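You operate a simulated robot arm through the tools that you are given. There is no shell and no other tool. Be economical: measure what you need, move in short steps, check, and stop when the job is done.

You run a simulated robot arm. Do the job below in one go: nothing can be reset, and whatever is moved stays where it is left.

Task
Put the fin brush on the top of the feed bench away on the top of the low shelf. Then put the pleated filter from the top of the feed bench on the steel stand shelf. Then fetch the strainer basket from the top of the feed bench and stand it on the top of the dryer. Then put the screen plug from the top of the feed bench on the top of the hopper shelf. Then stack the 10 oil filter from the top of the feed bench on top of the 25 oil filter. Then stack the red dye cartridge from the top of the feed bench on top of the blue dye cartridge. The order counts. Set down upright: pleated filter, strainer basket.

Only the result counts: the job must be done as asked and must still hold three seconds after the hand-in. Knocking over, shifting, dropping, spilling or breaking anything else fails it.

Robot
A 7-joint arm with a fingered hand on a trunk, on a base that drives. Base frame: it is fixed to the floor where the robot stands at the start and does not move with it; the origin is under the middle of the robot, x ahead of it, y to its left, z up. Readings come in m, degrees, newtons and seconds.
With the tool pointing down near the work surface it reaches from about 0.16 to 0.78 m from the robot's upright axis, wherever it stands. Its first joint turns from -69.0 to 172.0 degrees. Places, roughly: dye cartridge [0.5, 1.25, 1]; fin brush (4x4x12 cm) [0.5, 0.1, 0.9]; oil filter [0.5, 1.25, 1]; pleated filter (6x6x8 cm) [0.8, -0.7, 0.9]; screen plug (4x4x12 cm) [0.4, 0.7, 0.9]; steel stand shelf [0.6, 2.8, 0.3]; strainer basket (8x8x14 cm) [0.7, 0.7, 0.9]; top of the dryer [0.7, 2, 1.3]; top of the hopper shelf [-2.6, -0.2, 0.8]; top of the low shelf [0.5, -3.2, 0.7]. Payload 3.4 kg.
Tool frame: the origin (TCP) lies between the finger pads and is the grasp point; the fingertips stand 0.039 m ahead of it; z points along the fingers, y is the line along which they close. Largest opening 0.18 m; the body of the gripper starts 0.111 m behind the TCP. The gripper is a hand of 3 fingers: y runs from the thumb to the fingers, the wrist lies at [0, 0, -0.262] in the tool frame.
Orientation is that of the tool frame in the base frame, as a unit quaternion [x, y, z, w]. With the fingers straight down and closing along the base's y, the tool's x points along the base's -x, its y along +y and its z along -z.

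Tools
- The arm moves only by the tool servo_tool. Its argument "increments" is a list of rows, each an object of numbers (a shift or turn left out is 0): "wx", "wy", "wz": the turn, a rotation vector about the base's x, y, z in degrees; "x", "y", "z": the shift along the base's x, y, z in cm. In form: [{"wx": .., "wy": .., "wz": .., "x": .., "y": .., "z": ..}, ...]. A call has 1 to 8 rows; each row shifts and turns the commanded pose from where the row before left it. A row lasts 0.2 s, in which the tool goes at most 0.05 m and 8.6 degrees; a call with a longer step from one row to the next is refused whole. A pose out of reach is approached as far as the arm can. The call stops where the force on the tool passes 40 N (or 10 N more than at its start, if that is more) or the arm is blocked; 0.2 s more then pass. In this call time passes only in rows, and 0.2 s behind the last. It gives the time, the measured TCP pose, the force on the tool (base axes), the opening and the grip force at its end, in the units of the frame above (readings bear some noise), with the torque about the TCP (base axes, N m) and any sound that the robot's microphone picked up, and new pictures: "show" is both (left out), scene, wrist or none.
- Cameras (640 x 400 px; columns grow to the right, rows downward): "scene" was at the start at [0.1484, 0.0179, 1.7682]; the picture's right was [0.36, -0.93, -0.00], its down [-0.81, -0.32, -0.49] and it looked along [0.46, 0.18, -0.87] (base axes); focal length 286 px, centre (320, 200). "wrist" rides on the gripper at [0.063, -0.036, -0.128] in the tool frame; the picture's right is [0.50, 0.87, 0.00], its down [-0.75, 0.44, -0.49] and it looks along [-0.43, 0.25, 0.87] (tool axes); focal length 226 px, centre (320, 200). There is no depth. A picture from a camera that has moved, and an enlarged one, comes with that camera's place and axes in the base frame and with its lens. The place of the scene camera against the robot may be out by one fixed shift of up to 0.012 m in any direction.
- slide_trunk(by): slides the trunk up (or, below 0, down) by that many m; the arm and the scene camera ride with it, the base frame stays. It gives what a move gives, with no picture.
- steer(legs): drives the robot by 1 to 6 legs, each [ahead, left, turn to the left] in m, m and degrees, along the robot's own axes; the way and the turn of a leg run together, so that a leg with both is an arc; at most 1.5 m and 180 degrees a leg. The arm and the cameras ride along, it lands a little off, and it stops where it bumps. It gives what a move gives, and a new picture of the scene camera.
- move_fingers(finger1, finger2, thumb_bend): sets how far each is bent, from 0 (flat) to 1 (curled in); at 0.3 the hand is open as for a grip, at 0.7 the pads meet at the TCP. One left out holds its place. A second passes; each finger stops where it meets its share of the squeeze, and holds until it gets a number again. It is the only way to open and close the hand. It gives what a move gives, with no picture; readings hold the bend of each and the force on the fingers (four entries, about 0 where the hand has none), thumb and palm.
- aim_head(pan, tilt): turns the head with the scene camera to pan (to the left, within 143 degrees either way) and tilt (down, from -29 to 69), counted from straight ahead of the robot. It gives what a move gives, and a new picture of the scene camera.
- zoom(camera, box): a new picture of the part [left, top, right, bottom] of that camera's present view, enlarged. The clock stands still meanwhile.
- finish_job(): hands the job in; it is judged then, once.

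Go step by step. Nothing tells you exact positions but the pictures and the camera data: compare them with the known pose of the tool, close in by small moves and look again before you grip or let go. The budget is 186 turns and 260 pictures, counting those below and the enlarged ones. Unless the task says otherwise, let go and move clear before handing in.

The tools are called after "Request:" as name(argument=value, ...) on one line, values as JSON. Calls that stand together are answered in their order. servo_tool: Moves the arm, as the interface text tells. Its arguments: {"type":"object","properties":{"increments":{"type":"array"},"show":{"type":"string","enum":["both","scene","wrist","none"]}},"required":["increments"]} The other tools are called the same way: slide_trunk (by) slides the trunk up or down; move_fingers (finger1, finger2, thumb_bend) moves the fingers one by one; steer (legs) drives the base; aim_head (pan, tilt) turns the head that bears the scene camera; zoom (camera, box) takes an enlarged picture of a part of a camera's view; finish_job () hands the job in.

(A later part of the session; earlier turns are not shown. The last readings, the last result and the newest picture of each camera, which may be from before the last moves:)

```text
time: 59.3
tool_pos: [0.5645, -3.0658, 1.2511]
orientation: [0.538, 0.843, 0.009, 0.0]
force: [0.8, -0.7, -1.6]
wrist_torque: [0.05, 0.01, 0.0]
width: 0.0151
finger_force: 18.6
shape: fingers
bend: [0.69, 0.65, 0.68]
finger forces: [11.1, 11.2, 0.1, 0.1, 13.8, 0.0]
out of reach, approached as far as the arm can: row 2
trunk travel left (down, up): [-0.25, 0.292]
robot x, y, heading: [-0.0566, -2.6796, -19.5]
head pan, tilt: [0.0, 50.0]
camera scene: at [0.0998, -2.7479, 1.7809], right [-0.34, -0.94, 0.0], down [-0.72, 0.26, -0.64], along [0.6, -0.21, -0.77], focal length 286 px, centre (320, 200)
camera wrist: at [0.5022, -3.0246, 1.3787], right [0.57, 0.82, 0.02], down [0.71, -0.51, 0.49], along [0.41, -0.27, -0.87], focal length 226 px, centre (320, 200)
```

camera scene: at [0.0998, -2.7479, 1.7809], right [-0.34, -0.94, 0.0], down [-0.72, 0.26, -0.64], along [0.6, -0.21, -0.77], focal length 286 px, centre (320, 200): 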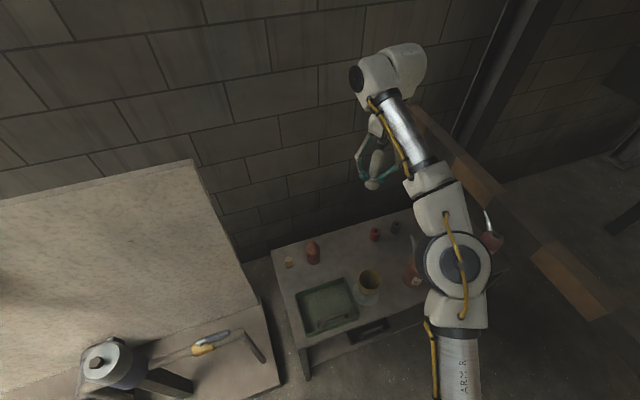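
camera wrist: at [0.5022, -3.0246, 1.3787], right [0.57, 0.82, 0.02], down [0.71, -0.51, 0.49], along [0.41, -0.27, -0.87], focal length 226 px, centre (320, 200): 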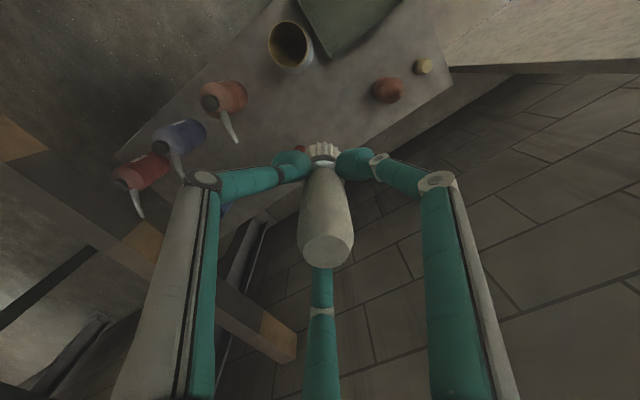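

I'll bring the hand down gradually to about z 1.0 and watch the elbow relative to the bottles.

Request:
servo_tool(increments=[{"z": -4, "x": 0.5, "y": 0.5}, {"z": -4}, {"z": -4}, {"z": -4}, {"z": -4}, {"z": 0}, {"z": 0}])

```text
time: 60.9
tool_pos: [0.5678, -3.0519, 1.0513]
orientation: [0.538, 0.843, 0.008, 0.002]
force: [0.1, -0.6, -2.0]
wrist_torque: [0.0, 0.03, -0.02]
width: 0.0148
finger_force: 18.3
shape: fingers
bend: [0.69, 0.65, 0.68]
finger forces: [11.0, 11.3, 0.1, 0.1, 13.6, 0.0]
trunk travel left (down, up): [-0.25, 0.292]
robot x, y, heading: [-0.0531, -2.682, -19.4]
head pan, tilt: [0.0, 50.0]
camera scene: at [0.1011, -2.7432, 1.781], right [-0.34, -0.94, 0.0], down [-0.72, 0.26, -0.64], along [0.6, -0.21, -0.77], focal length 286 px, centre (320, 200)
camera wrist: at [0.5074, -3.0103, 1.1789], right [0.57, 0.82, 0.02], down [0.71, -0.5, 0.49], along [0.41, -0.27, -0.87], focal length 226 px, centre (320, 200)
```

scene: 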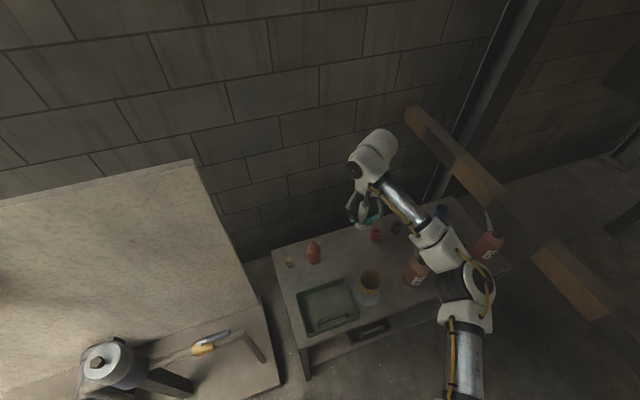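
wrist: 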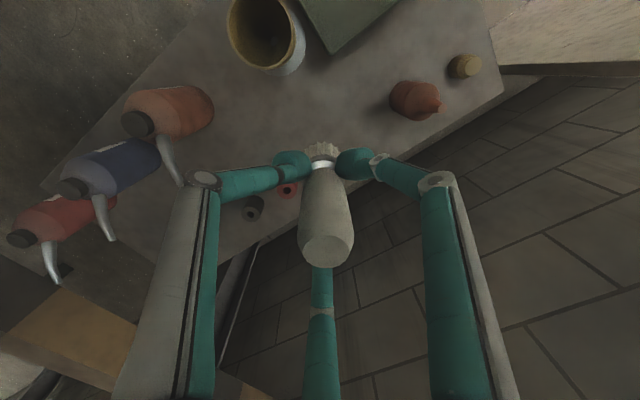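

The elbow is clear. The funnel is a bit near, so I'll shift the hand to x≈0.60 and raise the trunk a little to keep the forearm above the oil spout, then lower.

Request:
slide_trunk(by=0.08)

Request:
servo_tool(increments=[{"z": -4.5, "x": 1}, {"z": -4.5, "x": 1}, {"z": -4.5, "x": 1.2}, {"z": -4}, {"z": -3}, {"z": 0}, {"z": 0}])

```text
time: 62.1
tool_pos: [0.5692, -3.0523, 1.1301]
orientation: [0.538, 0.843, 0.008, 0.001]
force: [0.7, 0.6, -1.7]
wrist_torque: [0.04, 0.05, -0.03]
width: 0.0148
finger_force: 17.8
shape: fingers
bend: [0.69, 0.65, 0.68]
finger forces: [11.1, 11.3, 0.1, 0.0, 13.7, 0.0]
trunk travel left (down, up): [-0.33, 0.212]
robot x, y, heading: [-0.055, -2.6791, -19.5]
head pan, tilt: [0.0, 50.0]
```

```text
time: 63.7
tool_pos: [0.601, -3.0503, 0.9269]
orientation: [0.537, 0.844, 0.007, 0.002]
force: [0.0, 0.3, -2.2]
wrist_torque: [-0.01, -0.02, -0.02]
width: 0.0147
finger_force: 17.8
shape: fingers
bend: [0.69, 0.65, 0.68]
finger forces: [11.2, 11.3, 0.0, 0.0, 13.4, 0.0]
trunk travel left (down, up): [-0.33, 0.212]
robot x, y, heading: [-0.0559, -2.6771, -19.6]
head pan, tilt: [0.0, 50.0]
camera scene: at [0.0374, -2.723, 1.8627], right [-0.34, -0.94, 0.0], down [-0.72, 0.26, -0.64], along [0.6, -0.21, -0.77], focal length 286 px, centre (320, 200)
camera wrist: at [0.5394, -3.0085, 1.0535], right [0.57, 0.82, 0.02], down [0.71, -0.5, 0.49], along [0.41, -0.27, -0.87], focal length 226 px, centre (320, 200)
```

scene: 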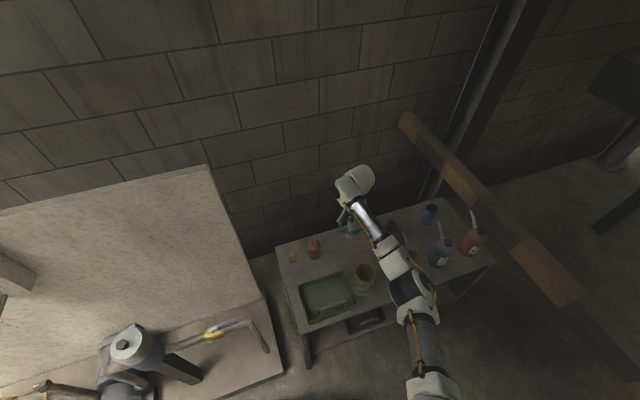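
wrist: 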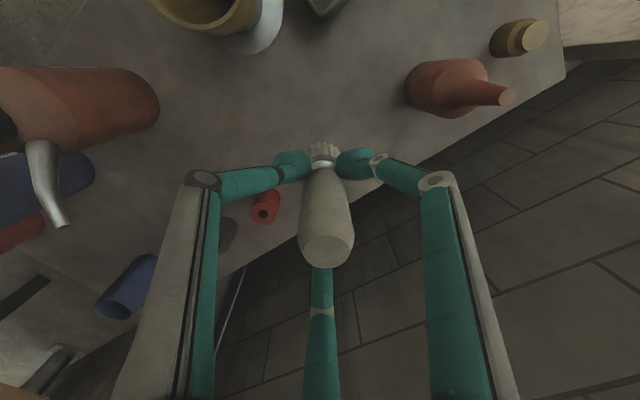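

The brush hangs over the free patch and the forearm is clear of the spout. I'll continue down to just above the shelf and look.

Request:
servo_tool(increments=[{"z": -4}, {"z": -4}, {"z": -3}, {"z": -1.5}, {"z": 0}])

```text
time: 64.9
tool_pos: [0.6002, -3.0501, 0.8011]
orientation: [0.537, 0.843, 0.007, 0.003]
force: [-0.3, -0.3, -1.0]
wrist_torque: [0.01, 0.02, 0.02]
width: 0.0144
finger_force: 18.0
shape: fingers
bend: [0.69, 0.65, 0.68]
finger forces: [11.2, 11.4, 0.0, 0.0, 13.5, 0.0]
trunk travel left (down, up): [-0.33, 0.212]
robot x, y, heading: [-0.0533, -2.6862, -19.5]
head pan, tilt: [0.0, 50.0]
camera scene: at [0.0374, -2.7218, 1.8627], right [-0.34, -0.94, 0.0], down [-0.72, 0.26, -0.64], along [0.6, -0.21, -0.77], focal length 286 px, centre (320, 200)
camera wrist: at [0.5393, -3.0074, 0.9289], right [0.57, 0.82, 0.01], down [0.71, -0.5, 0.5], along [0.41, -0.27, -0.87], focal length 226 px, centre (320, 200)
```

scene: 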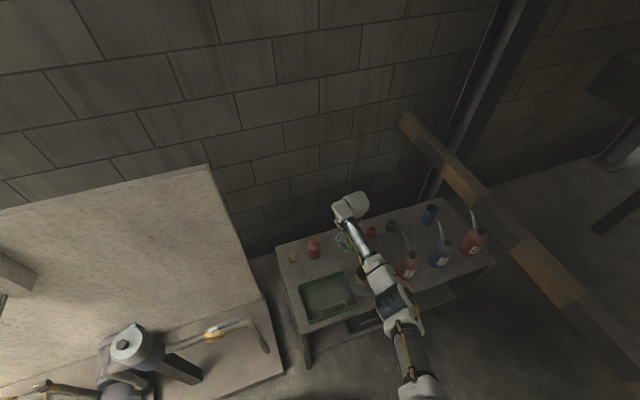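
wrist: 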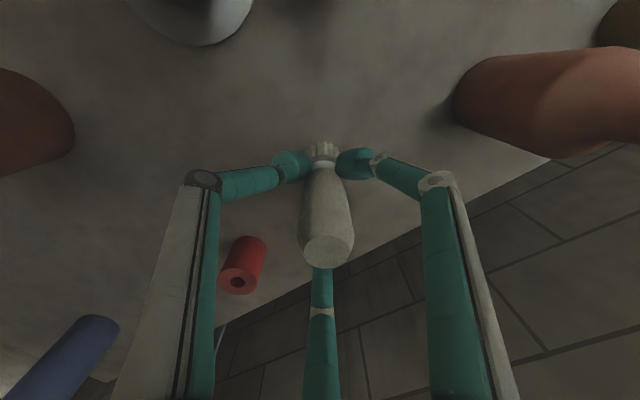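

Lowering slowly to feel for the shelf surface.

Request:
servo_tool(increments=[{"z": -0.8}, {"z": -0.7}, {"z": -0.5}, {"z": -0.4}, {"z": 0}], show="wrist")

```text
time: 66.1
tool_pos: [0.5997, -3.0487, 0.7807]
orientation: [0.537, 0.843, 0.007, 0.004]
force: [-2.5, -2.1, 30.1]
wrist_torque: [-0.19, -0.11, -0.01]
width: 0.0108
finger_force: 23.9
shape: fingers
bend: [0.71, 0.69, 0.7]
finger forces: [11.0, 20.0, 0.1, 0.1, 16.6, 0.0]
trunk travel left (down, up): [-0.33, 0.212]
robot x, y, heading: [-0.0533, -2.6789, -19.5]
head pan, tilt: [0.0, 50.0]
camera wrist: at [0.5377, -3.007, 0.908], right [0.57, 0.82, 0.02], down [0.71, -0.5, 0.5], along [0.42, -0.27, -0.87], focal length 226 px, centre (320, 200)
```

wrist: 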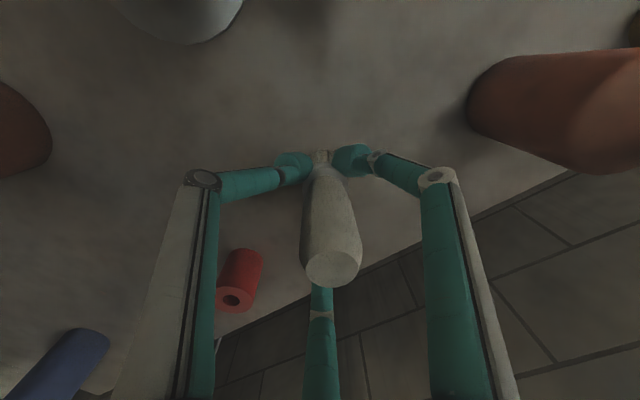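

Contact; the brush slid slightly in the grip. I'll ease the force off before letting go.

Request:
servo_tool(increments=[{"z": 0.4}, {"z": 0}], show="wrist")

```text
time: 66.7
tool_pos: [0.5996, -3.0484, 0.7816]
orientation: [0.537, 0.843, 0.007, 0.002]
force: [-1.7, -2.4, 16.5]
wrist_torque: [-0.21, -0.07, 0.02]
width: 0.0106
finger_force: 21.0
shape: fingers
bend: [0.71, 0.68, 0.7]
finger forces: [10.1, 17.2, 0.0, 0.0, 15.1, 0.1]
trunk travel left (down, up): [-0.33, 0.212]
robot x, y, heading: [-0.0573, -2.6787, -19.8]
head pan, tilt: [0.0, 50.0]
camera wrist: at [0.5382, -3.007, 0.909], right [0.57, 0.82, 0.01], down [0.71, -0.5, 0.5], along [0.41, -0.27, -0.87], focal length 226 px, centre (320, 200)
```

wrist: 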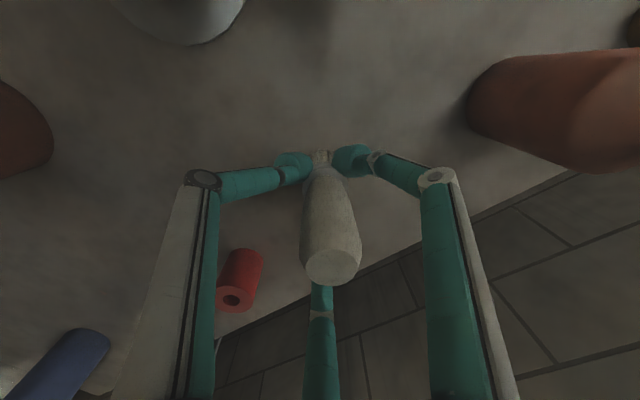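

Request:
servo_tool(increments=[{"z": 0.4}, {"z": 0}], show="none")

Request:
move_fingers(finger1=0.6, finger2=0.6, thumb_bend=0.6)

Request:
move_fingers(finger1=0.5, finger2=0.5, thumb_bend=0.5)

Request:
zoom(camera="wrist", box=[120, 50, 520, 350])

```text
time: 67.3
tool_pos: [0.6, -3.0486, 0.7834]
orientation: [0.537, 0.843, 0.007, 0.0]
force: [-0.8, -0.4, 2.4]
wrist_torque: [-0.01, 0.0, -0.01]
width: 0.0104
finger_force: 17.5
shape: fingers
bend: [0.7, 0.66, 0.7]
finger forces: [9.4, 12.3, 0.0, 0.0, 13.1, 0.0]
trunk travel left (down, up): [-0.33, 0.212]
robot x, y, heading: [-0.0576, -2.6799, -19.4]
head pan, tilt: [0.0, 50.0]
```

```text
time: 68.3
tool_pos: [0.6008, -3.0494, 0.7849]
orientation: [0.537, 0.843, 0.007, 0.001]
force: [-0.5, -0.3, -0.4]
wrist_torque: [-0.04, -0.02, 0.04]
width: 0.0329
finger_force: 0.1
shape: fingers
bend: [0.6, 0.6, 0.6]
finger forces: [0.1, 0.0, 0.0, 0.1, 0.1, 0.0]
trunk travel left (down, up): [-0.33, 0.212]
robot x, y, heading: [-0.0547, -2.6776, -19.2]
head pan, tilt: [0.0, 50.0]
```

```text
time: 69.3
tool_pos: [0.6008, -3.0488, 0.7852]
orientation: [0.537, 0.843, 0.007, 0.002]
force: [0.7, 1.5, 1.2]
wrist_torque: [-0.01, -0.02, 0.01]
width: 0.0721
finger_force: 0.1
shape: fingers
bend: [0.5, 0.5, 0.5]
finger forces: [0.1, 0.0, 0.0, 0.1, 0.1, 0.0]
trunk travel left (down, up): [-0.33, 0.212]
robot x, y, heading: [-0.0523, -2.6838, -20.0]
head pan, tilt: [0.0, 50.0]
```

```text
1.33 times, centred on (320, 200) of wrist
camera zoom: at [0.5396, -3.0076, 0.9125], right [0.57, 0.82, 0.01], down [0.71, -0.5, 0.5], along [0.41, -0.27, -0.87], focal length 301 px, centre (320, 200)
```

zoom: 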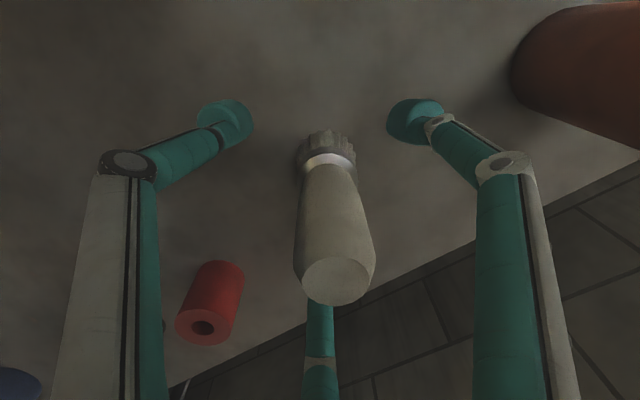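

The brush stands on the shelf. I'll raise the hand straight up and check.

Request:
servo_tool(increments=[{"z": 4}, {"z": 4.5}, {"z": 4.5}, {"z": 4.5}, {"z": 4.5}, {"z": 4.5}, {"z": 4.5}, {"z": 4.5}])

Request:
zoom(camera="scene", box=[250, 180, 490, 340])

```text
time: 71.1
tool_pos: [0.6014, -3.0497, 1.1443]
orientation: [0.538, 0.843, 0.006, 0.002]
force: [0.3, -0.3, 0.0]
wrist_torque: [-0.01, -0.01, -0.03]
width: 0.0723
finger_force: 0.1
shape: fingers
bend: [0.5, 0.5, 0.5]
finger forces: [0.1, 0.1, 0.1, 0.0, 0.1, 0.1]
trunk travel left (down, up): [-0.33, 0.212]
robot x, y, heading: [-0.055, -2.6745, -19.9]
head pan, tilt: [0.0, 50.0]
camera scene: at [0.0353, -2.7198, 1.8629], right [-0.34, -0.94, 0.0], down [-0.72, 0.26, -0.64], along [0.6, -0.21, -0.77], focal length 286 px, centre (320, 200)
camera wrist: at [0.5394, -3.0079, 1.2702], right [0.57, 0.82, 0.01], down [0.71, -0.5, 0.5], along [0.41, -0.27, -0.87], focal length 226 px, centre (320, 200)
```

scene: 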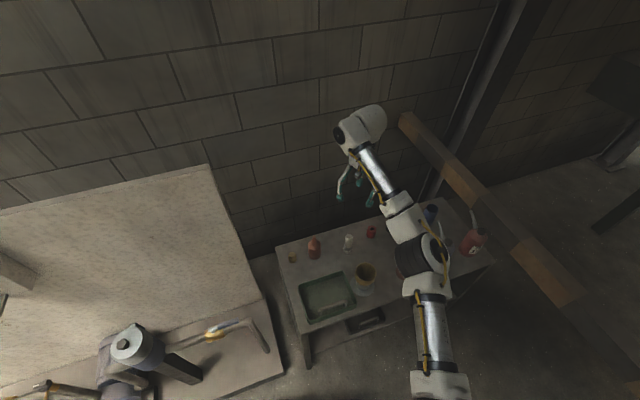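
wrist: 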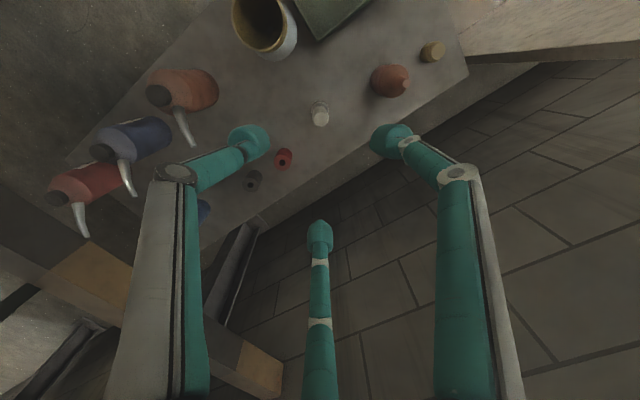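

```text
2.50 times, centred on (370, 260) of scene
camera zoom: at [0.0353, -2.7198, 1.8629], right [-0.34, -0.94, 0.0], down [-0.72, 0.26, -0.64], along [0.6, -0.21, -0.77], focal length 715 px, centre (195, 50)
```

zoom: 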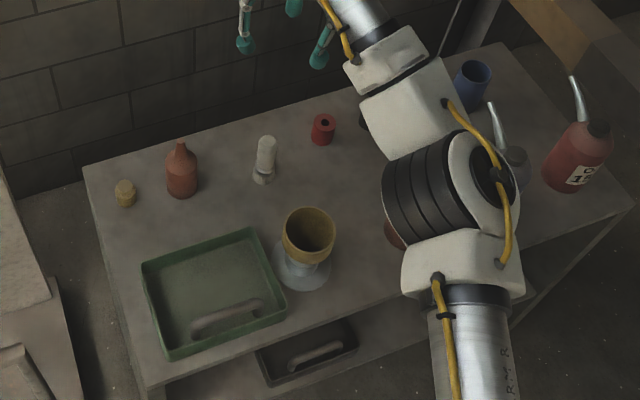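

Fin brush is placed. I'll back off, straighten, and drive back along the aisle to the pleated filter at the right end of the feed bench.

Request:
steer(legs=[[-0.5, 0, 0], [0, 0, 19.7], [0, 1.5, 0], [0, 0.35, 0]])

Request:
aim_head(pan=10, tilt=40)

```text
time: 84.0
tool_pos: [0.232, -0.7985, 1.1407]
orientation: [0.39, 0.921, 0.01, 0.0]
force: [-0.5, -0.4, 0.1]
wrist_torque: [0.02, 0.01, 0.01]
width: 0.0724
finger_force: 0.0
shape: fingers
bend: [0.5, 0.5, 0.5]
finger forces: [0.1, 0.0, 0.0, 0.0, 0.1, 0.0]
trunk travel left (down, up): [-0.33, 0.212]
robot x, y, heading: [-0.5082, -0.6595, -0.5]
head pan, tilt: [0.0, 50.0]
camera scene: at [-0.4099, -0.6839, 1.8625], right [-0.01, -1.0, -0.01], down [-0.77, 0.01, -0.64], along [0.64, 0.0, -0.77], focal length 286 px, centre (320, 200)
```

scene: 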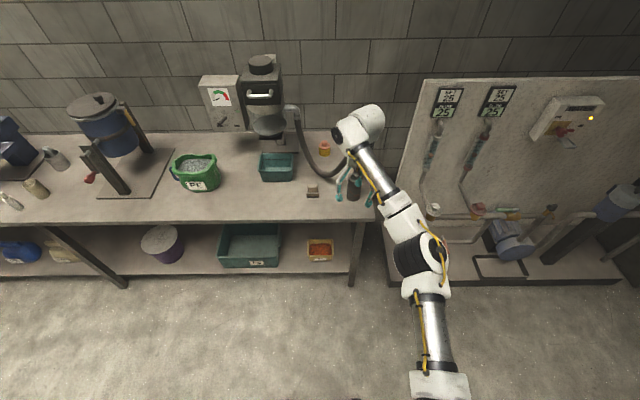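

```text
time: 84.7
tool_pos: [0.2294, -0.7989, 1.1432]
orientation: [0.39, 0.921, 0.009, 0.001]
force: [0.3, 0.6, -0.4]
wrist_torque: [0.05, 0.01, -0.03]
width: 0.0725
finger_force: 0.0
shape: fingers
bend: [0.5, 0.5, 0.5]
finger forces: [0.0, 0.1, 0.1, 0.0, 0.0, 0.1]
trunk travel left (down, up): [-0.33, 0.212]
robot x, y, heading: [-0.5105, -0.6594, -0.4]
head pan, tilt: [10.0, 40.0]
camera scene: at [-0.4033, -0.6722, 1.8768], right [0.16, -0.99, -0.01], down [-0.64, -0.1, -0.76], along [0.75, 0.13, -0.64], focal length 286 px, centre (320, 200)
```

scene: 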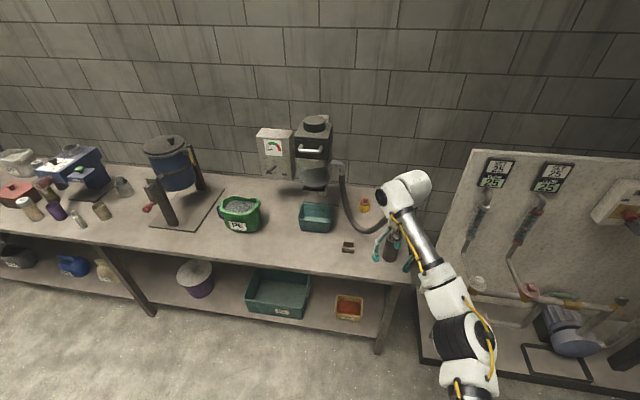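

Request:
zoom(camera="scene", box=[260, 100, 460, 280])

Request:
zoom(camera="wrist", box=[0, 0, 640, 400])

```text
2.22 times, centred on (360, 190) of scene
camera zoom: at [-0.4033, -0.6722, 1.8768], right [0.16, -0.99, -0.01], down [-0.64, -0.1, -0.76], along [0.75, 0.13, -0.64], focal length 636 px, centre (231, 222)
```

zoom: 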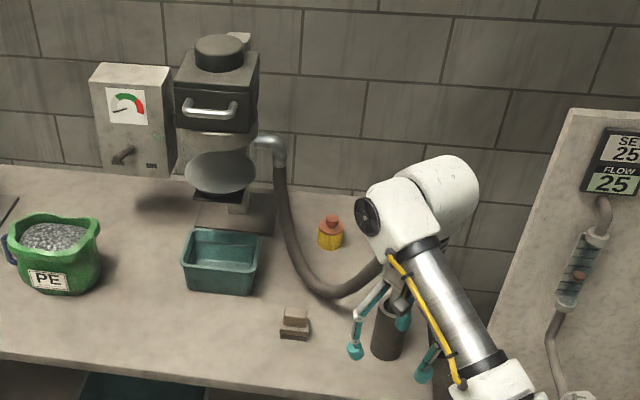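

```text
1.00 times, centred on (320, 200) of wrist
camera zoom: at [0.1584, -0.7797, 1.2706], right [0.28, 0.96, 0.02], down [0.83, -0.25, 0.5], along [0.48, -0.12, -0.87], focal length 226 px, centre (320, 200)
```

zoom: 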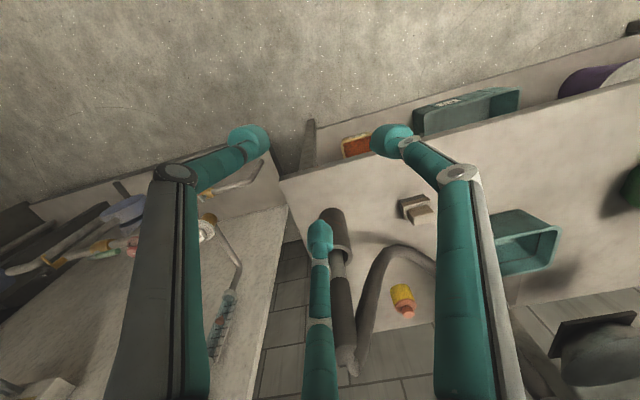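

The pleated filter is the yellow one with orange cap at about (0.775, -0.72), behind a hose. I'll move the arm aside and look closer.

Request:
servo_tool(increments=[{"x": -4.5}, {"x": -4.5}, {"x": -4.5, "y": 1}, {"x": -3.5, "y": 3.3}, {"x": -3.3, "y": 3.5}, {"x": -2, "y": 4}, {"x": -2, "y": 4.5}, {"y": 4.5}], show="none")

Request:
steer(legs=[[0.3, -0.15, 0]])

Request:
aim_head(pan=5, tilt=45)

Request:
zoom(camera="scene", box=[200, 60, 440, 260])

```text
time: 86.5
tool_pos: [-0.0129, -0.5731, 1.1438]
orientation: [0.39, 0.921, 0.003, 0.004]
force: [-0.7, 0.8, 0.0]
wrist_torque: [0.0, -0.01, -0.01]
width: 0.0722
finger_force: 0.0
shape: fingers
bend: [0.5, 0.5, 0.5]
finger forces: [0.0, 0.0, 0.0, 0.0, 0.0, 0.1]
trunk travel left (down, up): [-0.33, 0.212]
robot x, y, heading: [-0.5089, -0.6562, -0.6]
head pan, tilt: [10.0, 40.0]
```

```text
time: 88.7
tool_pos: [0.2852, -0.7356, 1.1448]
orientation: [0.39, 0.921, 0.006, 0.004]
force: [0.2, 0.4, -0.3]
wrist_torque: [0.02, 0.01, -0.02]
width: 0.0723
finger_force: 0.1
shape: fingers
bend: [0.5, 0.5, 0.5]
finger forces: [0.1, 0.0, 0.0, 0.0, 0.0, 0.0]
trunk travel left (down, up): [-0.33, 0.212]
robot x, y, heading: [-0.2109, -0.8109, -0.4]
head pan, tilt: [10.0, 40.0]
camera scene: at [-0.1064, -0.8072, 1.8769], right [0.17, -0.99, 0.0], down [-0.64, -0.11, -0.76], along [0.75, 0.13, -0.65], focal length 286 px, centre (320, 200)
```

scene: 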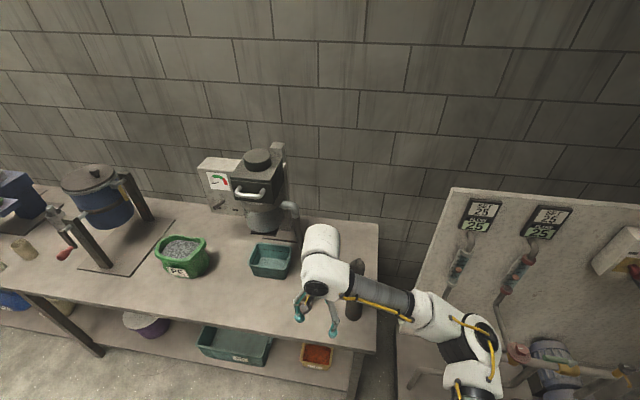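

```text
time: 89.4
tool_pos: [0.2823, -0.7303, 1.1454]
orientation: [0.39, 0.921, 0.006, 0.004]
force: [-0.5, -0.1, -0.2]
wrist_torque: [-0.02, -0.02, 0.0]
width: 0.0723
finger_force: 0.1
shape: fingers
bend: [0.5, 0.5, 0.5]
finger forces: [0.0, 0.0, 0.0, 0.1, 0.0, 0.0]
trunk travel left (down, up): [-0.33, 0.212]
robot x, y, heading: [-0.2155, -0.8109, -0.6]
head pan, tilt: [5.0, 45.0]
camera scene: at [-0.1098, -0.8101, 1.8697], right [0.08, -1.0, 0.0], down [-0.71, -0.06, -0.7], along [0.7, 0.06, -0.71], focal length 286 px, centre (320, 200)
```

scene: 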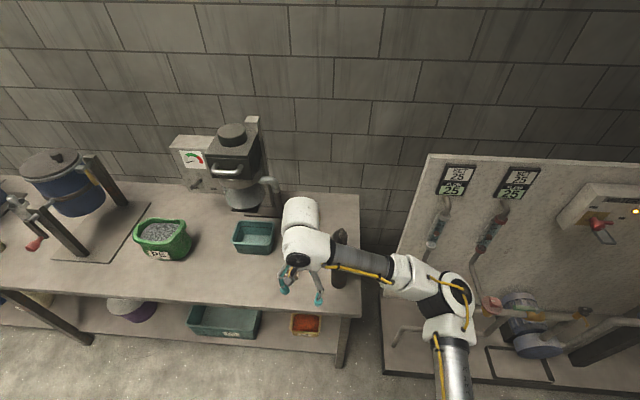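

```text
2.00 times, centred on (320, 160) of scene
camera zoom: at [-0.1098, -0.8101, 1.8697], right [0.08, -1.0, 0.0], down [-0.71, -0.06, -0.7], along [0.7, 0.06, -0.71], focal length 572 px, centre (320, 280)
```

zoom: 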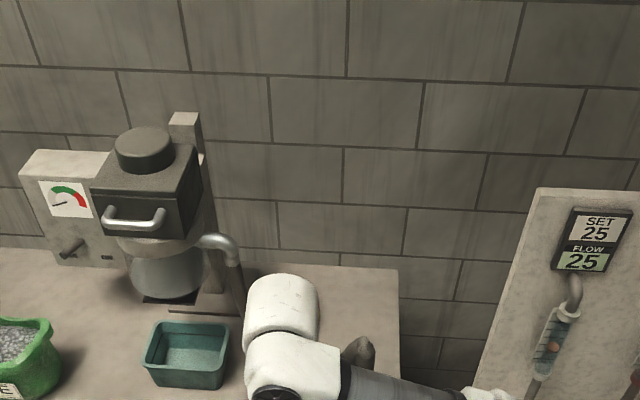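

I'll raise the trunk and drive up to the bench so the hand can look down over the filter from above.

Request:
slide_trunk(by=0.12)

Request:
steer(legs=[[0.21, 0, 0.5]])

Request:
servo_tool(increments=[{"x": 4.5}, {"x": 4.5}, {"x": 4}, {"z": 0}])

```text
time: 90.9
tool_pos: [0.2822, -0.7339, 1.2638]
orientation: [0.39, 0.921, 0.006, 0.004]
force: [0.2, 0.7, -0.3]
wrist_torque: [-0.01, 0.02, 0.05]
width: 0.0724
finger_force: 0.1
shape: fingers
bend: [0.5, 0.5, 0.5]
finger forces: [0.1, 0.0, 0.0, 0.0, 0.0, 0.0]
trunk travel left (down, up): [-0.45, 0.092]
robot x, y, heading: [-0.216, -0.8121, -0.7]
head pan, tilt: [5.0, 45.0]
```

```text
time: 92.5
tool_pos: [0.4934, -0.7303, 1.2637]
orientation: [0.386, 0.922, 0.006, 0.004]
force: [-0.3, -0.5, -0.5]
wrist_torque: [0.0, 0.02, 0.0]
width: 0.0724
finger_force: 0.1
shape: fingers
bend: [0.5, 0.5, 0.5]
finger forces: [0.0, 0.0, 0.0, 0.0, 0.0, 0.0]
trunk travel left (down, up): [-0.45, 0.092]
robot x, y, heading: [0.0003, -0.8104, 0.1]
head pan, tilt: [5.0, 45.0]
camera scene: at [0.0614, -0.814, 1.9896], right [0.09, -1.0, 0.0], down [-0.71, -0.06, -0.71], along [0.7, 0.06, -0.71], focal length 286 px, centre (320, 200)
```

scene: 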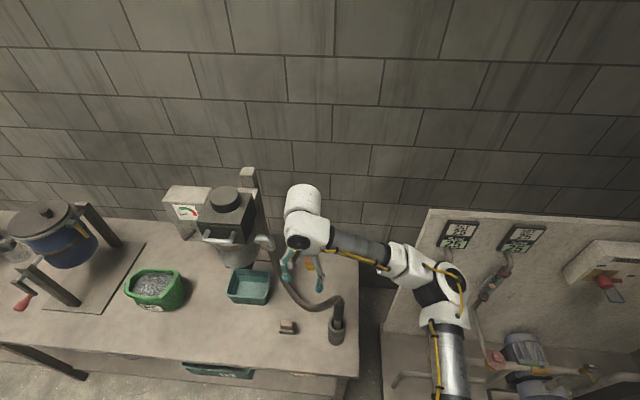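

```text
time: 93.5
tool_pos: [0.6192, -0.7287, 1.2658]
orientation: [0.386, 0.922, 0.007, 0.005]
force: [0.0, 0.0, 0.3]
wrist_torque: [0.01, 0.0, -0.01]
width: 0.0724
finger_force: 0.1
shape: fingers
bend: [0.5, 0.5, 0.5]
finger forces: [0.0, 0.0, 0.0, 0.0, 0.0, 0.0]
trunk travel left (down, up): [-0.45, 0.092]
robot x, y, heading: [-0.0063, -0.8113, 0.0]
head pan, tilt: [5.0, 45.0]
camera scene: at [0.0615, -0.8127, 1.9896], right [0.09, -1.0, 0.0], down [-0.71, -0.06, -0.7], along [0.7, 0.06, -0.71], focal length 286 px, centre (320, 200)
camera wrist: at [0.5475, -0.7094, 1.3939], right [0.27, 0.96, 0.01], down [0.83, -0.23, 0.5], along [0.49, -0.12, -0.86], focal length 226 px, centre (320, 200)
```

scene: 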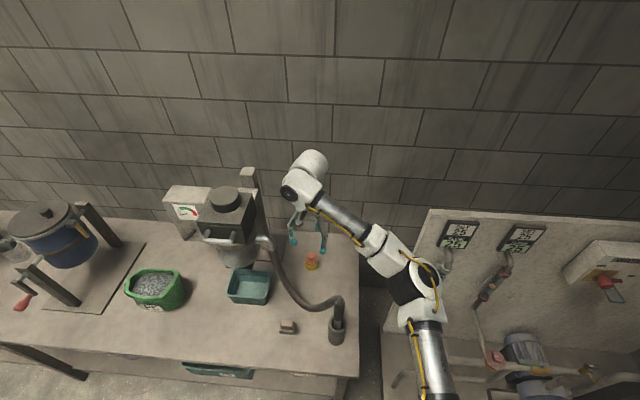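
wrist: 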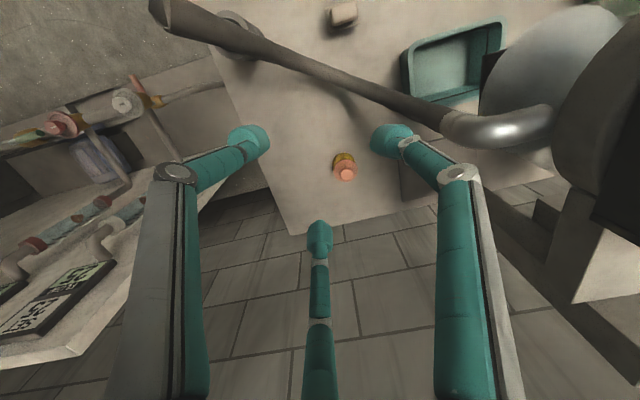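

The filter is at about (0.766, -0.705), and the hose is about 0.17 m away at its high part. I'll widen the fingers slightly and extend over the filter.

Request:
move_fingers(finger1=0.44, finger2=0.44, thumb_bend=0.44)

Request:
servo_tool(increments=[{"x": 4.5}, {"x": 4.5, "y": 1}, {"x": 4, "y": 1}, {"x": 1.7, "y": 0.4, "z": -4}, {"z": -4}, {"z": 0}])

```text
time: 94.5
tool_pos: [0.6195, -0.729, 1.2656]
orientation: [0.386, 0.922, 0.006, 0.005]
force: [-0.5, -1.2, 1.2]
wrist_torque: [-0.01, -0.02, -0.01]
width: 0.0964
finger_force: 0.0
shape: fingers
bend: [0.44, 0.44, 0.44]
finger forces: [0.0, 0.1, 0.1, 0.0, 0.0, 0.1]
trunk travel left (down, up): [-0.45, 0.092]
robot x, y, heading: [-0.0005, -0.8135, 0.1]
head pan, tilt: [5.0, 45.0]
```

```text
time: 95.9
tool_pos: [0.7105, -0.7189, 1.1908]
orientation: [0.385, 0.923, 0.004, 0.003]
force: [0.7, 0.2, 0.2]
wrist_torque: [-0.01, -0.01, -0.02]
width: 0.0966
finger_force: 0.0
shape: fingers
bend: [0.44, 0.44, 0.44]
finger forces: [0.1, 0.0, 0.0, 0.1, 0.0, 0.0]
out of reach, approached as far as the arm can: row 2, 3, 4
trunk travel left (down, up): [-0.45, 0.092]
robot x, y, heading: [-0.0021, -0.8095, 0.0]
head pan, tilt: [5.0, 45.0]
camera scene: at [0.0628, -0.8062, 1.9895], right [0.09, -1.0, 0.0], down [-0.71, -0.06, -0.7], along [0.7, 0.06, -0.71], focal length 286 px, centre (320, 200)
camera wrist: at [0.6381, -0.6996, 1.3185], right [0.26, 0.96, 0.01], down [0.83, -0.23, 0.5], along [0.48, -0.13, -0.87], focal length 226 px, centre (320, 200)
```

scene: 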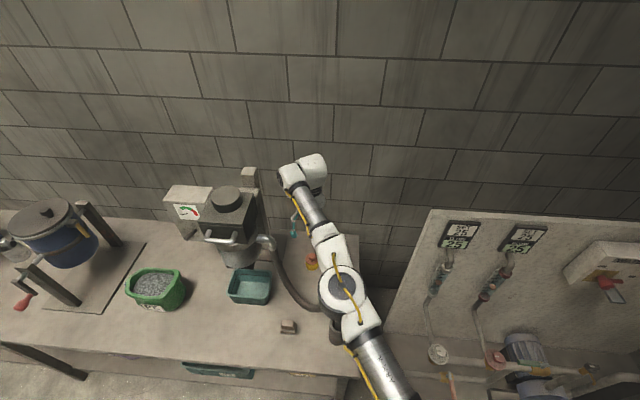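
wrist: 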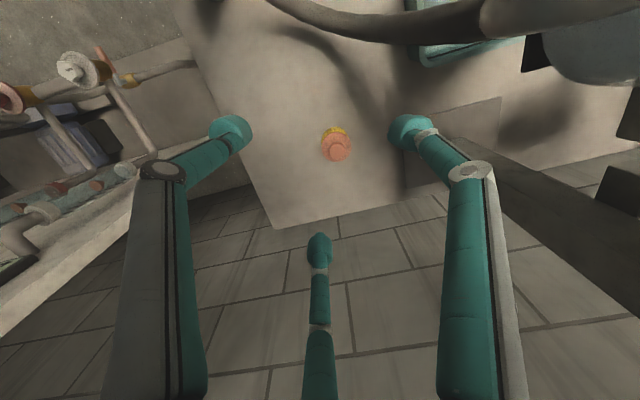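

The target is at (0.767, -0.701) and I was at the reach limit up high. I'll lower and try extending again.

Request:
servo_tool(increments=[{"z": -4.5}, {"z": -4.5}, {"z": -4.5}, {"x": 2, "y": 0.6}, {"x": 2, "y": 0.6}, {"x": 1.6, "y": 0.6}, {"z": 0}])

```text
time: 97.5
tool_pos: [0.7367, -0.7577, 1.058]
orientation: [0.386, 0.922, 0.005, 0.007]
force: [0.1, -0.3, -0.8]
wrist_torque: [0.0, -0.01, 0.01]
width: 0.0966
finger_force: 0.0
shape: fingers
bend: [0.44, 0.44, 0.44]
finger forces: [0.1, 0.0, 0.1, 0.0, 0.0, 0.0]
out of reach, approached as far as the arm can: row 1, 4, 5, 6
trunk travel left (down, up): [-0.45, 0.092]
robot x, y, heading: [-0.002, -0.8111, 0.2]
head pan, tilt: [5.0, 45.0]
camera scene: at [0.0625, -0.8134, 1.9896], right [0.09, -1.0, 0.0], down [-0.71, -0.06, -0.7], along [0.7, 0.06, -0.71], focal length 286 px, centre (320, 200)
camera wrist: at [0.664, -0.7376, 1.1845], right [0.27, 0.96, 0.01], down [0.83, -0.23, 0.5], along [0.49, -0.12, -0.86], focal length 226 px, centre (320, 200)
```

scene: 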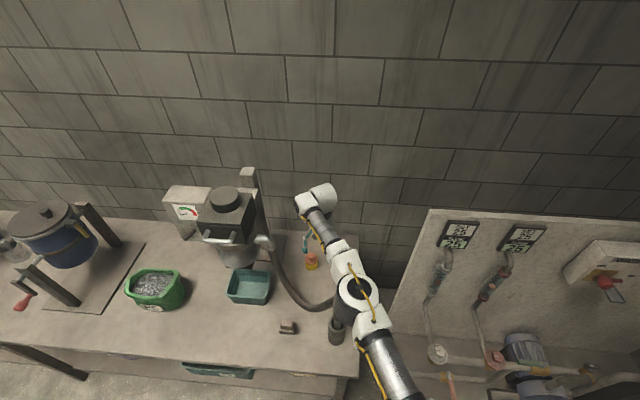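
wrist: 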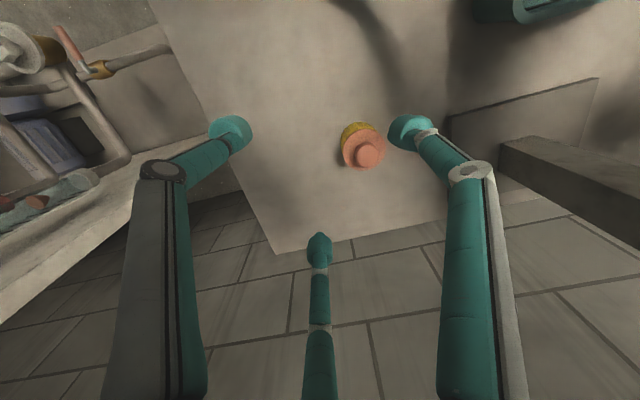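

I'm about 3 cm short in x and 6 cm in y. I'll nudge the robot forward and left by that.

Request:
steer(legs=[[0.035, 0.055, 0]])

Request:
servo_tool(increments=[{"z": -2}, {"z": 0}])

```text
time: 98.5
tool_pos: [0.7755, -0.7305, 1.0567]
orientation: [0.389, 0.921, 0.014, 0.001]
force: [0.0, -0.7, 0.1]
wrist_torque: [0.09, 0.02, 0.0]
width: 0.0965
finger_force: 0.0
shape: fingers
bend: [0.44, 0.44, 0.44]
finger forces: [0.0, 0.0, 0.0, 0.0, 0.1, 0.0]
trunk travel left (down, up): [-0.45, 0.092]
robot x, y, heading: [0.0319, -0.7655, -0.1]
head pan, tilt: [5.0, 45.0]
camera scene: at [0.098, -0.783, 1.9895], right [0.09, -1.0, -0.01], down [-0.71, -0.05, -0.7], along [0.7, 0.07, -0.71], focal length 286 px, centre (320, 200)
```

scene: 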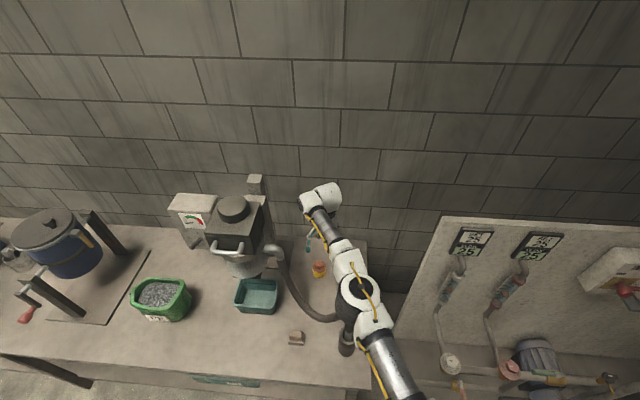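

```text
time: 99.1
tool_pos: [0.7752, -0.6977, 1.0393]
orientation: [0.389, 0.921, 0.003, 0.006]
force: [-0.3, 0.5, -0.2]
wrist_torque: [-0.08, 0.03, -0.01]
width: 0.0965
finger_force: 0.0
shape: fingers
bend: [0.44, 0.44, 0.44]
finger forces: [0.0, 0.1, 0.0, 0.0, 0.1, 0.1]
trunk travel left (down, up): [-0.45, 0.092]
robot x, y, heading: [0.0339, -0.7576, -0.3]
head pan, tilt: [5.0, 45.0]
camera scene: at [0.0969, -0.7245, 1.9891], right [0.09, -1.0, 0.02], down [-0.71, -0.07, -0.7], along [0.7, 0.05, -0.71], focal length 286 px, centre (320, 200)
camera wrist: at [0.7035, -0.6772, 1.1654], right [0.27, 0.96, 0.0], down [0.83, -0.23, 0.51], along [0.49, -0.13, -0.86], focal length 226 px, centre (320, 200)
```

scene: 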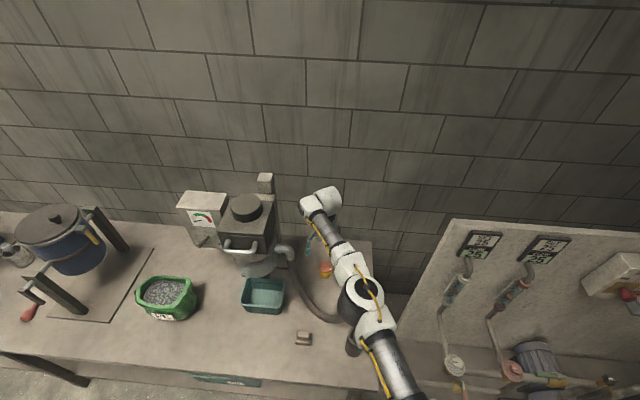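
wrist: 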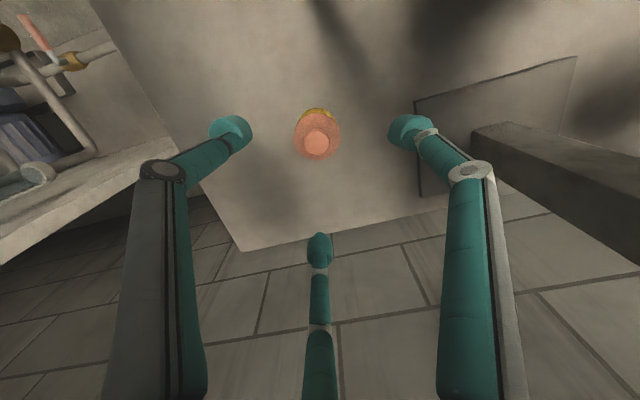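

Centred above the filter. I'll descend in steps and check alignment.

Request:
servo_tool(increments=[{"z": -3, "x": -0.4}, {"z": -3}, {"z": 0}, {"z": 0}])

```text
time: 100.1
tool_pos: [0.7723, -0.7194, 0.979]
orientation: [0.389, 0.921, 0.01, 0.004]
force: [0.6, -0.2, 0.1]
wrist_torque: [-0.05, 0.02, 0.03]
width: 0.0963
finger_force: 0.0
shape: fingers
bend: [0.44, 0.44, 0.44]
finger forces: [0.0, 0.1, 0.1, 0.1, 0.1, 0.0]
trunk travel left (down, up): [-0.45, 0.092]
robot x, y, heading: [0.0328, -0.763, 0.1]
head pan, tilt: [5.0, 45.0]
camera scene: at [0.0978, -0.7514, 1.9894], right [0.09, -1.0, 0.01], down [-0.71, -0.07, -0.7], along [0.7, 0.06, -0.71], focal length 286 px, centre (320, 200)
camera wrist: at [0.7005, -0.7006, 1.1053], right [0.27, 0.96, 0.02], down [0.83, -0.25, 0.5], along [0.49, -0.12, -0.86], focal length 226 px, centre (320, 200)
```

scene: 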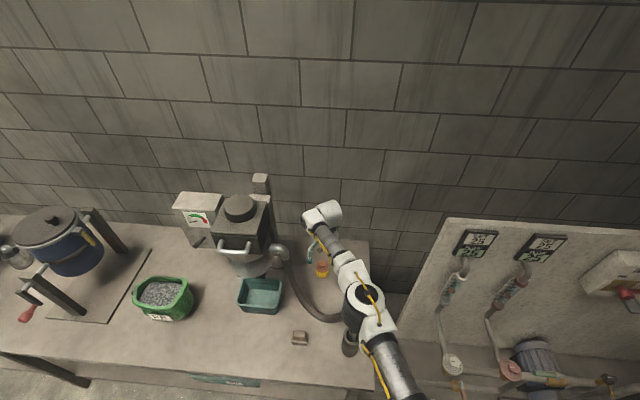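
wrist: 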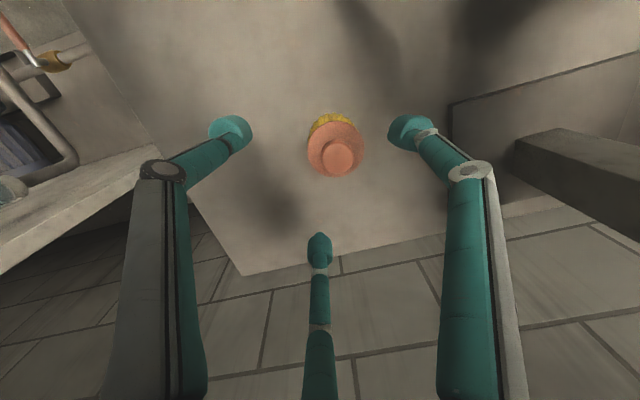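

The robot rocks a little after the drive; I'll wait for it to settle.

Request:
servo_tool(increments=[{"z": 0}, {"z": 0}, {"z": 0}, {"z": 0}, {"z": 0}, {"z": 0}, {"z": 0}, {"z": 0}], show="none")

Request:
servo_tool(increments=[{"z": 0}, {"z": 0}, {"z": 0}], show="wrist")

```text
time: 101.9
tool_pos: [0.7707, -0.7251, 0.979]
orientation: [0.39, 0.921, 0.012, 0.004]
force: [0.1, 0.0, 0.5]
wrist_torque: [0.03, -0.02, 0.02]
width: 0.0965
finger_force: 0.0
shape: fingers
bend: [0.44, 0.44, 0.44]
finger forces: [0.0, 0.0, 0.0, 0.0, 0.0, 0.0]
trunk travel left (down, up): [-0.45, 0.092]
robot x, y, heading: [0.0308, -0.7691, 0.1]
head pan, tilt: [5.0, 45.0]
```

```text
time: 102.7
tool_pos: [0.7698, -0.7193, 0.978]
orientation: [0.389, 0.921, 0.009, 0.004]
force: [0.9, 0.8, 0.2]
wrist_torque: [0.03, -0.02, -0.01]
width: 0.0964
finger_force: 0.1
shape: fingers
bend: [0.44, 0.44, 0.44]
finger forces: [0.0, 0.0, 0.0, 0.0, 0.1, 0.0]
trunk travel left (down, up): [-0.45, 0.092]
robot x, y, heading: [0.0317, -0.7669, -0.1]
head pan, tilt: [5.0, 45.0]
camera wrist: at [0.6985, -0.7008, 1.1059], right [0.27, 0.96, 0.02], down [0.83, -0.24, 0.5], along [0.49, -0.12, -0.86], focal length 226 px, centre (320, 200)
```

wrist: 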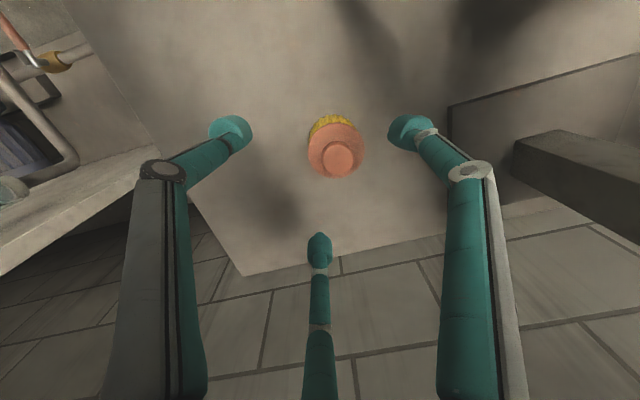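

Request:
servo_tool(increments=[{"y": 1.7}, {"z": -3}, {"z": -3}, {"z": 0}, {"z": 0}], show="wrist")

```text
time: 103.9
tool_pos: [0.755, -0.7088, 0.9191]
orientation: [0.39, 0.921, 0.01, 0.003]
force: [0.1, 0.5, -1.2]
wrist_torque: [0.01, 0.02, -0.03]
width: 0.0963
finger_force: 0.0
shape: fingers
bend: [0.44, 0.44, 0.44]
finger forces: [0.0, 0.0, 0.0, 0.0, 0.0, 0.0]
out of reach, approached as far as the arm can: row 1, 2
trunk travel left (down, up): [-0.45, 0.092]
robot x, y, heading: [0.0308, -0.7652, -0.0]
head pan, tilt: [5.0, 45.0]
camera wrist: at [0.682, -0.6901, 1.0458], right [0.27, 0.96, 0.02], down [0.83, -0.25, 0.5], along [0.49, -0.12, -0.87], focal length 226 px, centre (320, 200)
```

wrist: 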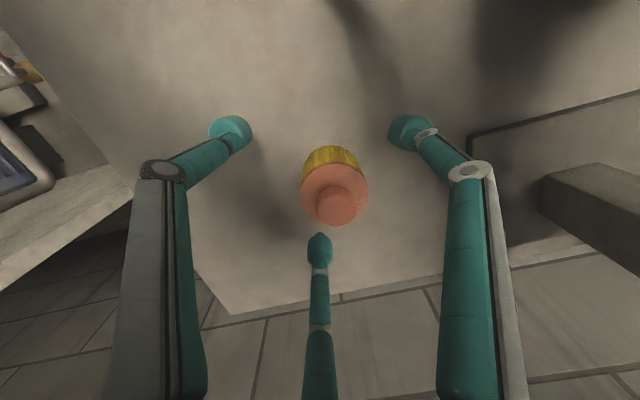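

Reach is short at this trunk height. I'll lift the hand a bit and lower the trunk, which improves the reach, then re-centre.

Request:
servo_tool(increments=[{"z": 3.5}, {"z": 3.5}, {"z": 3.5}, {"z": 0}], show="none")

Request:
slide_trunk(by=-0.08)

Request:
servo_tool(increments=[{"x": 1.2, "y": 0.8}, {"z": 0}, {"z": 0}, {"z": 0}], show="both")

```text
time: 104.9
tool_pos: [0.7535, -0.7081, 1.025]
orientation: [0.389, 0.921, 0.01, 0.004]
force: [0.6, -0.2, 0.6]
wrist_torque: [-0.01, 0.0, 0.01]
width: 0.0964
finger_force: 0.0
shape: fingers
bend: [0.44, 0.44, 0.44]
finger forces: [0.0, 0.0, 0.0, 0.0, 0.1, 0.1]
trunk travel left (down, up): [-0.45, 0.092]
robot x, y, heading: [0.0296, -0.7674, -0.1]
head pan, tilt: [5.0, 45.0]
```

```text
time: 106.1
tool_pos: [0.7521, -0.7118, 0.9438]
orientation: [0.39, 0.921, 0.01, 0.002]
force: [0.3, -0.6, -1.0]
wrist_torque: [-0.03, 0.06, 0.0]
width: 0.0965
finger_force: 0.0
shape: fingers
bend: [0.44, 0.44, 0.44]
finger forces: [0.0, 0.1, 0.0, 0.0, 0.0, 0.0]
trunk travel left (down, up): [-0.37, 0.172]
robot x, y, heading: [0.0292, -0.7659, 0.1]
head pan, tilt: [5.0, 45.0]
```

```text
time: 107.1
tool_pos: [0.7651, -0.704, 0.9459]
orientation: [0.39, 0.921, 0.011, 0.004]
force: [0.2, 0.0, -0.3]
wrist_torque: [0.03, 0.03, -0.03]
width: 0.0967
finger_force: 0.0
shape: fingers
bend: [0.44, 0.44, 0.44]
finger forces: [0.1, 0.0, 0.0, 0.0, 0.0, 0.0]
trunk travel left (down, up): [-0.37, 0.172]
robot x, y, heading: [0.0327, -0.7665, 0.1]
head pan, tilt: [5.0, 45.0]
camera scene: at [0.116, -0.7686, 1.9096], right [0.09, -1.0, 0.0], down [-0.71, -0.06, -0.7], along [0.7, 0.06, -0.71], focal length 286 px, centre (320, 200)
camera wrist: at [0.6935, -0.6848, 1.0727], right [0.27, 0.96, 0.02], down [0.83, -0.25, 0.5], along [0.49, -0.12, -0.87], focal length 226 px, centre (320, 200)
```

scene: 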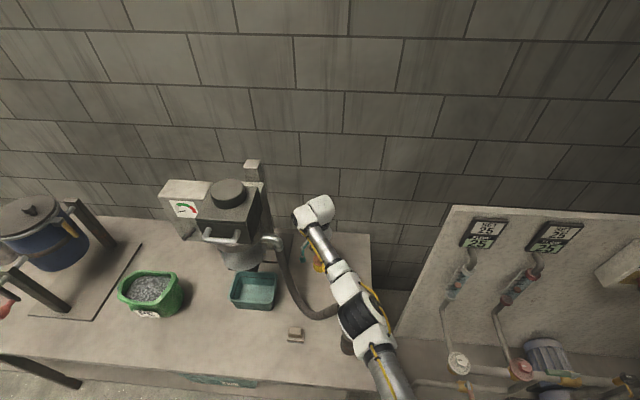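
wrist: 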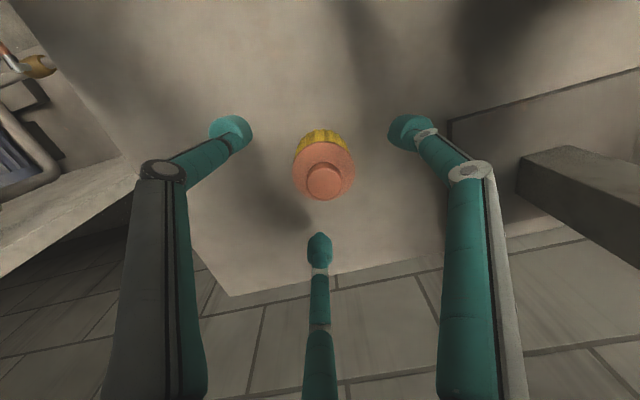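

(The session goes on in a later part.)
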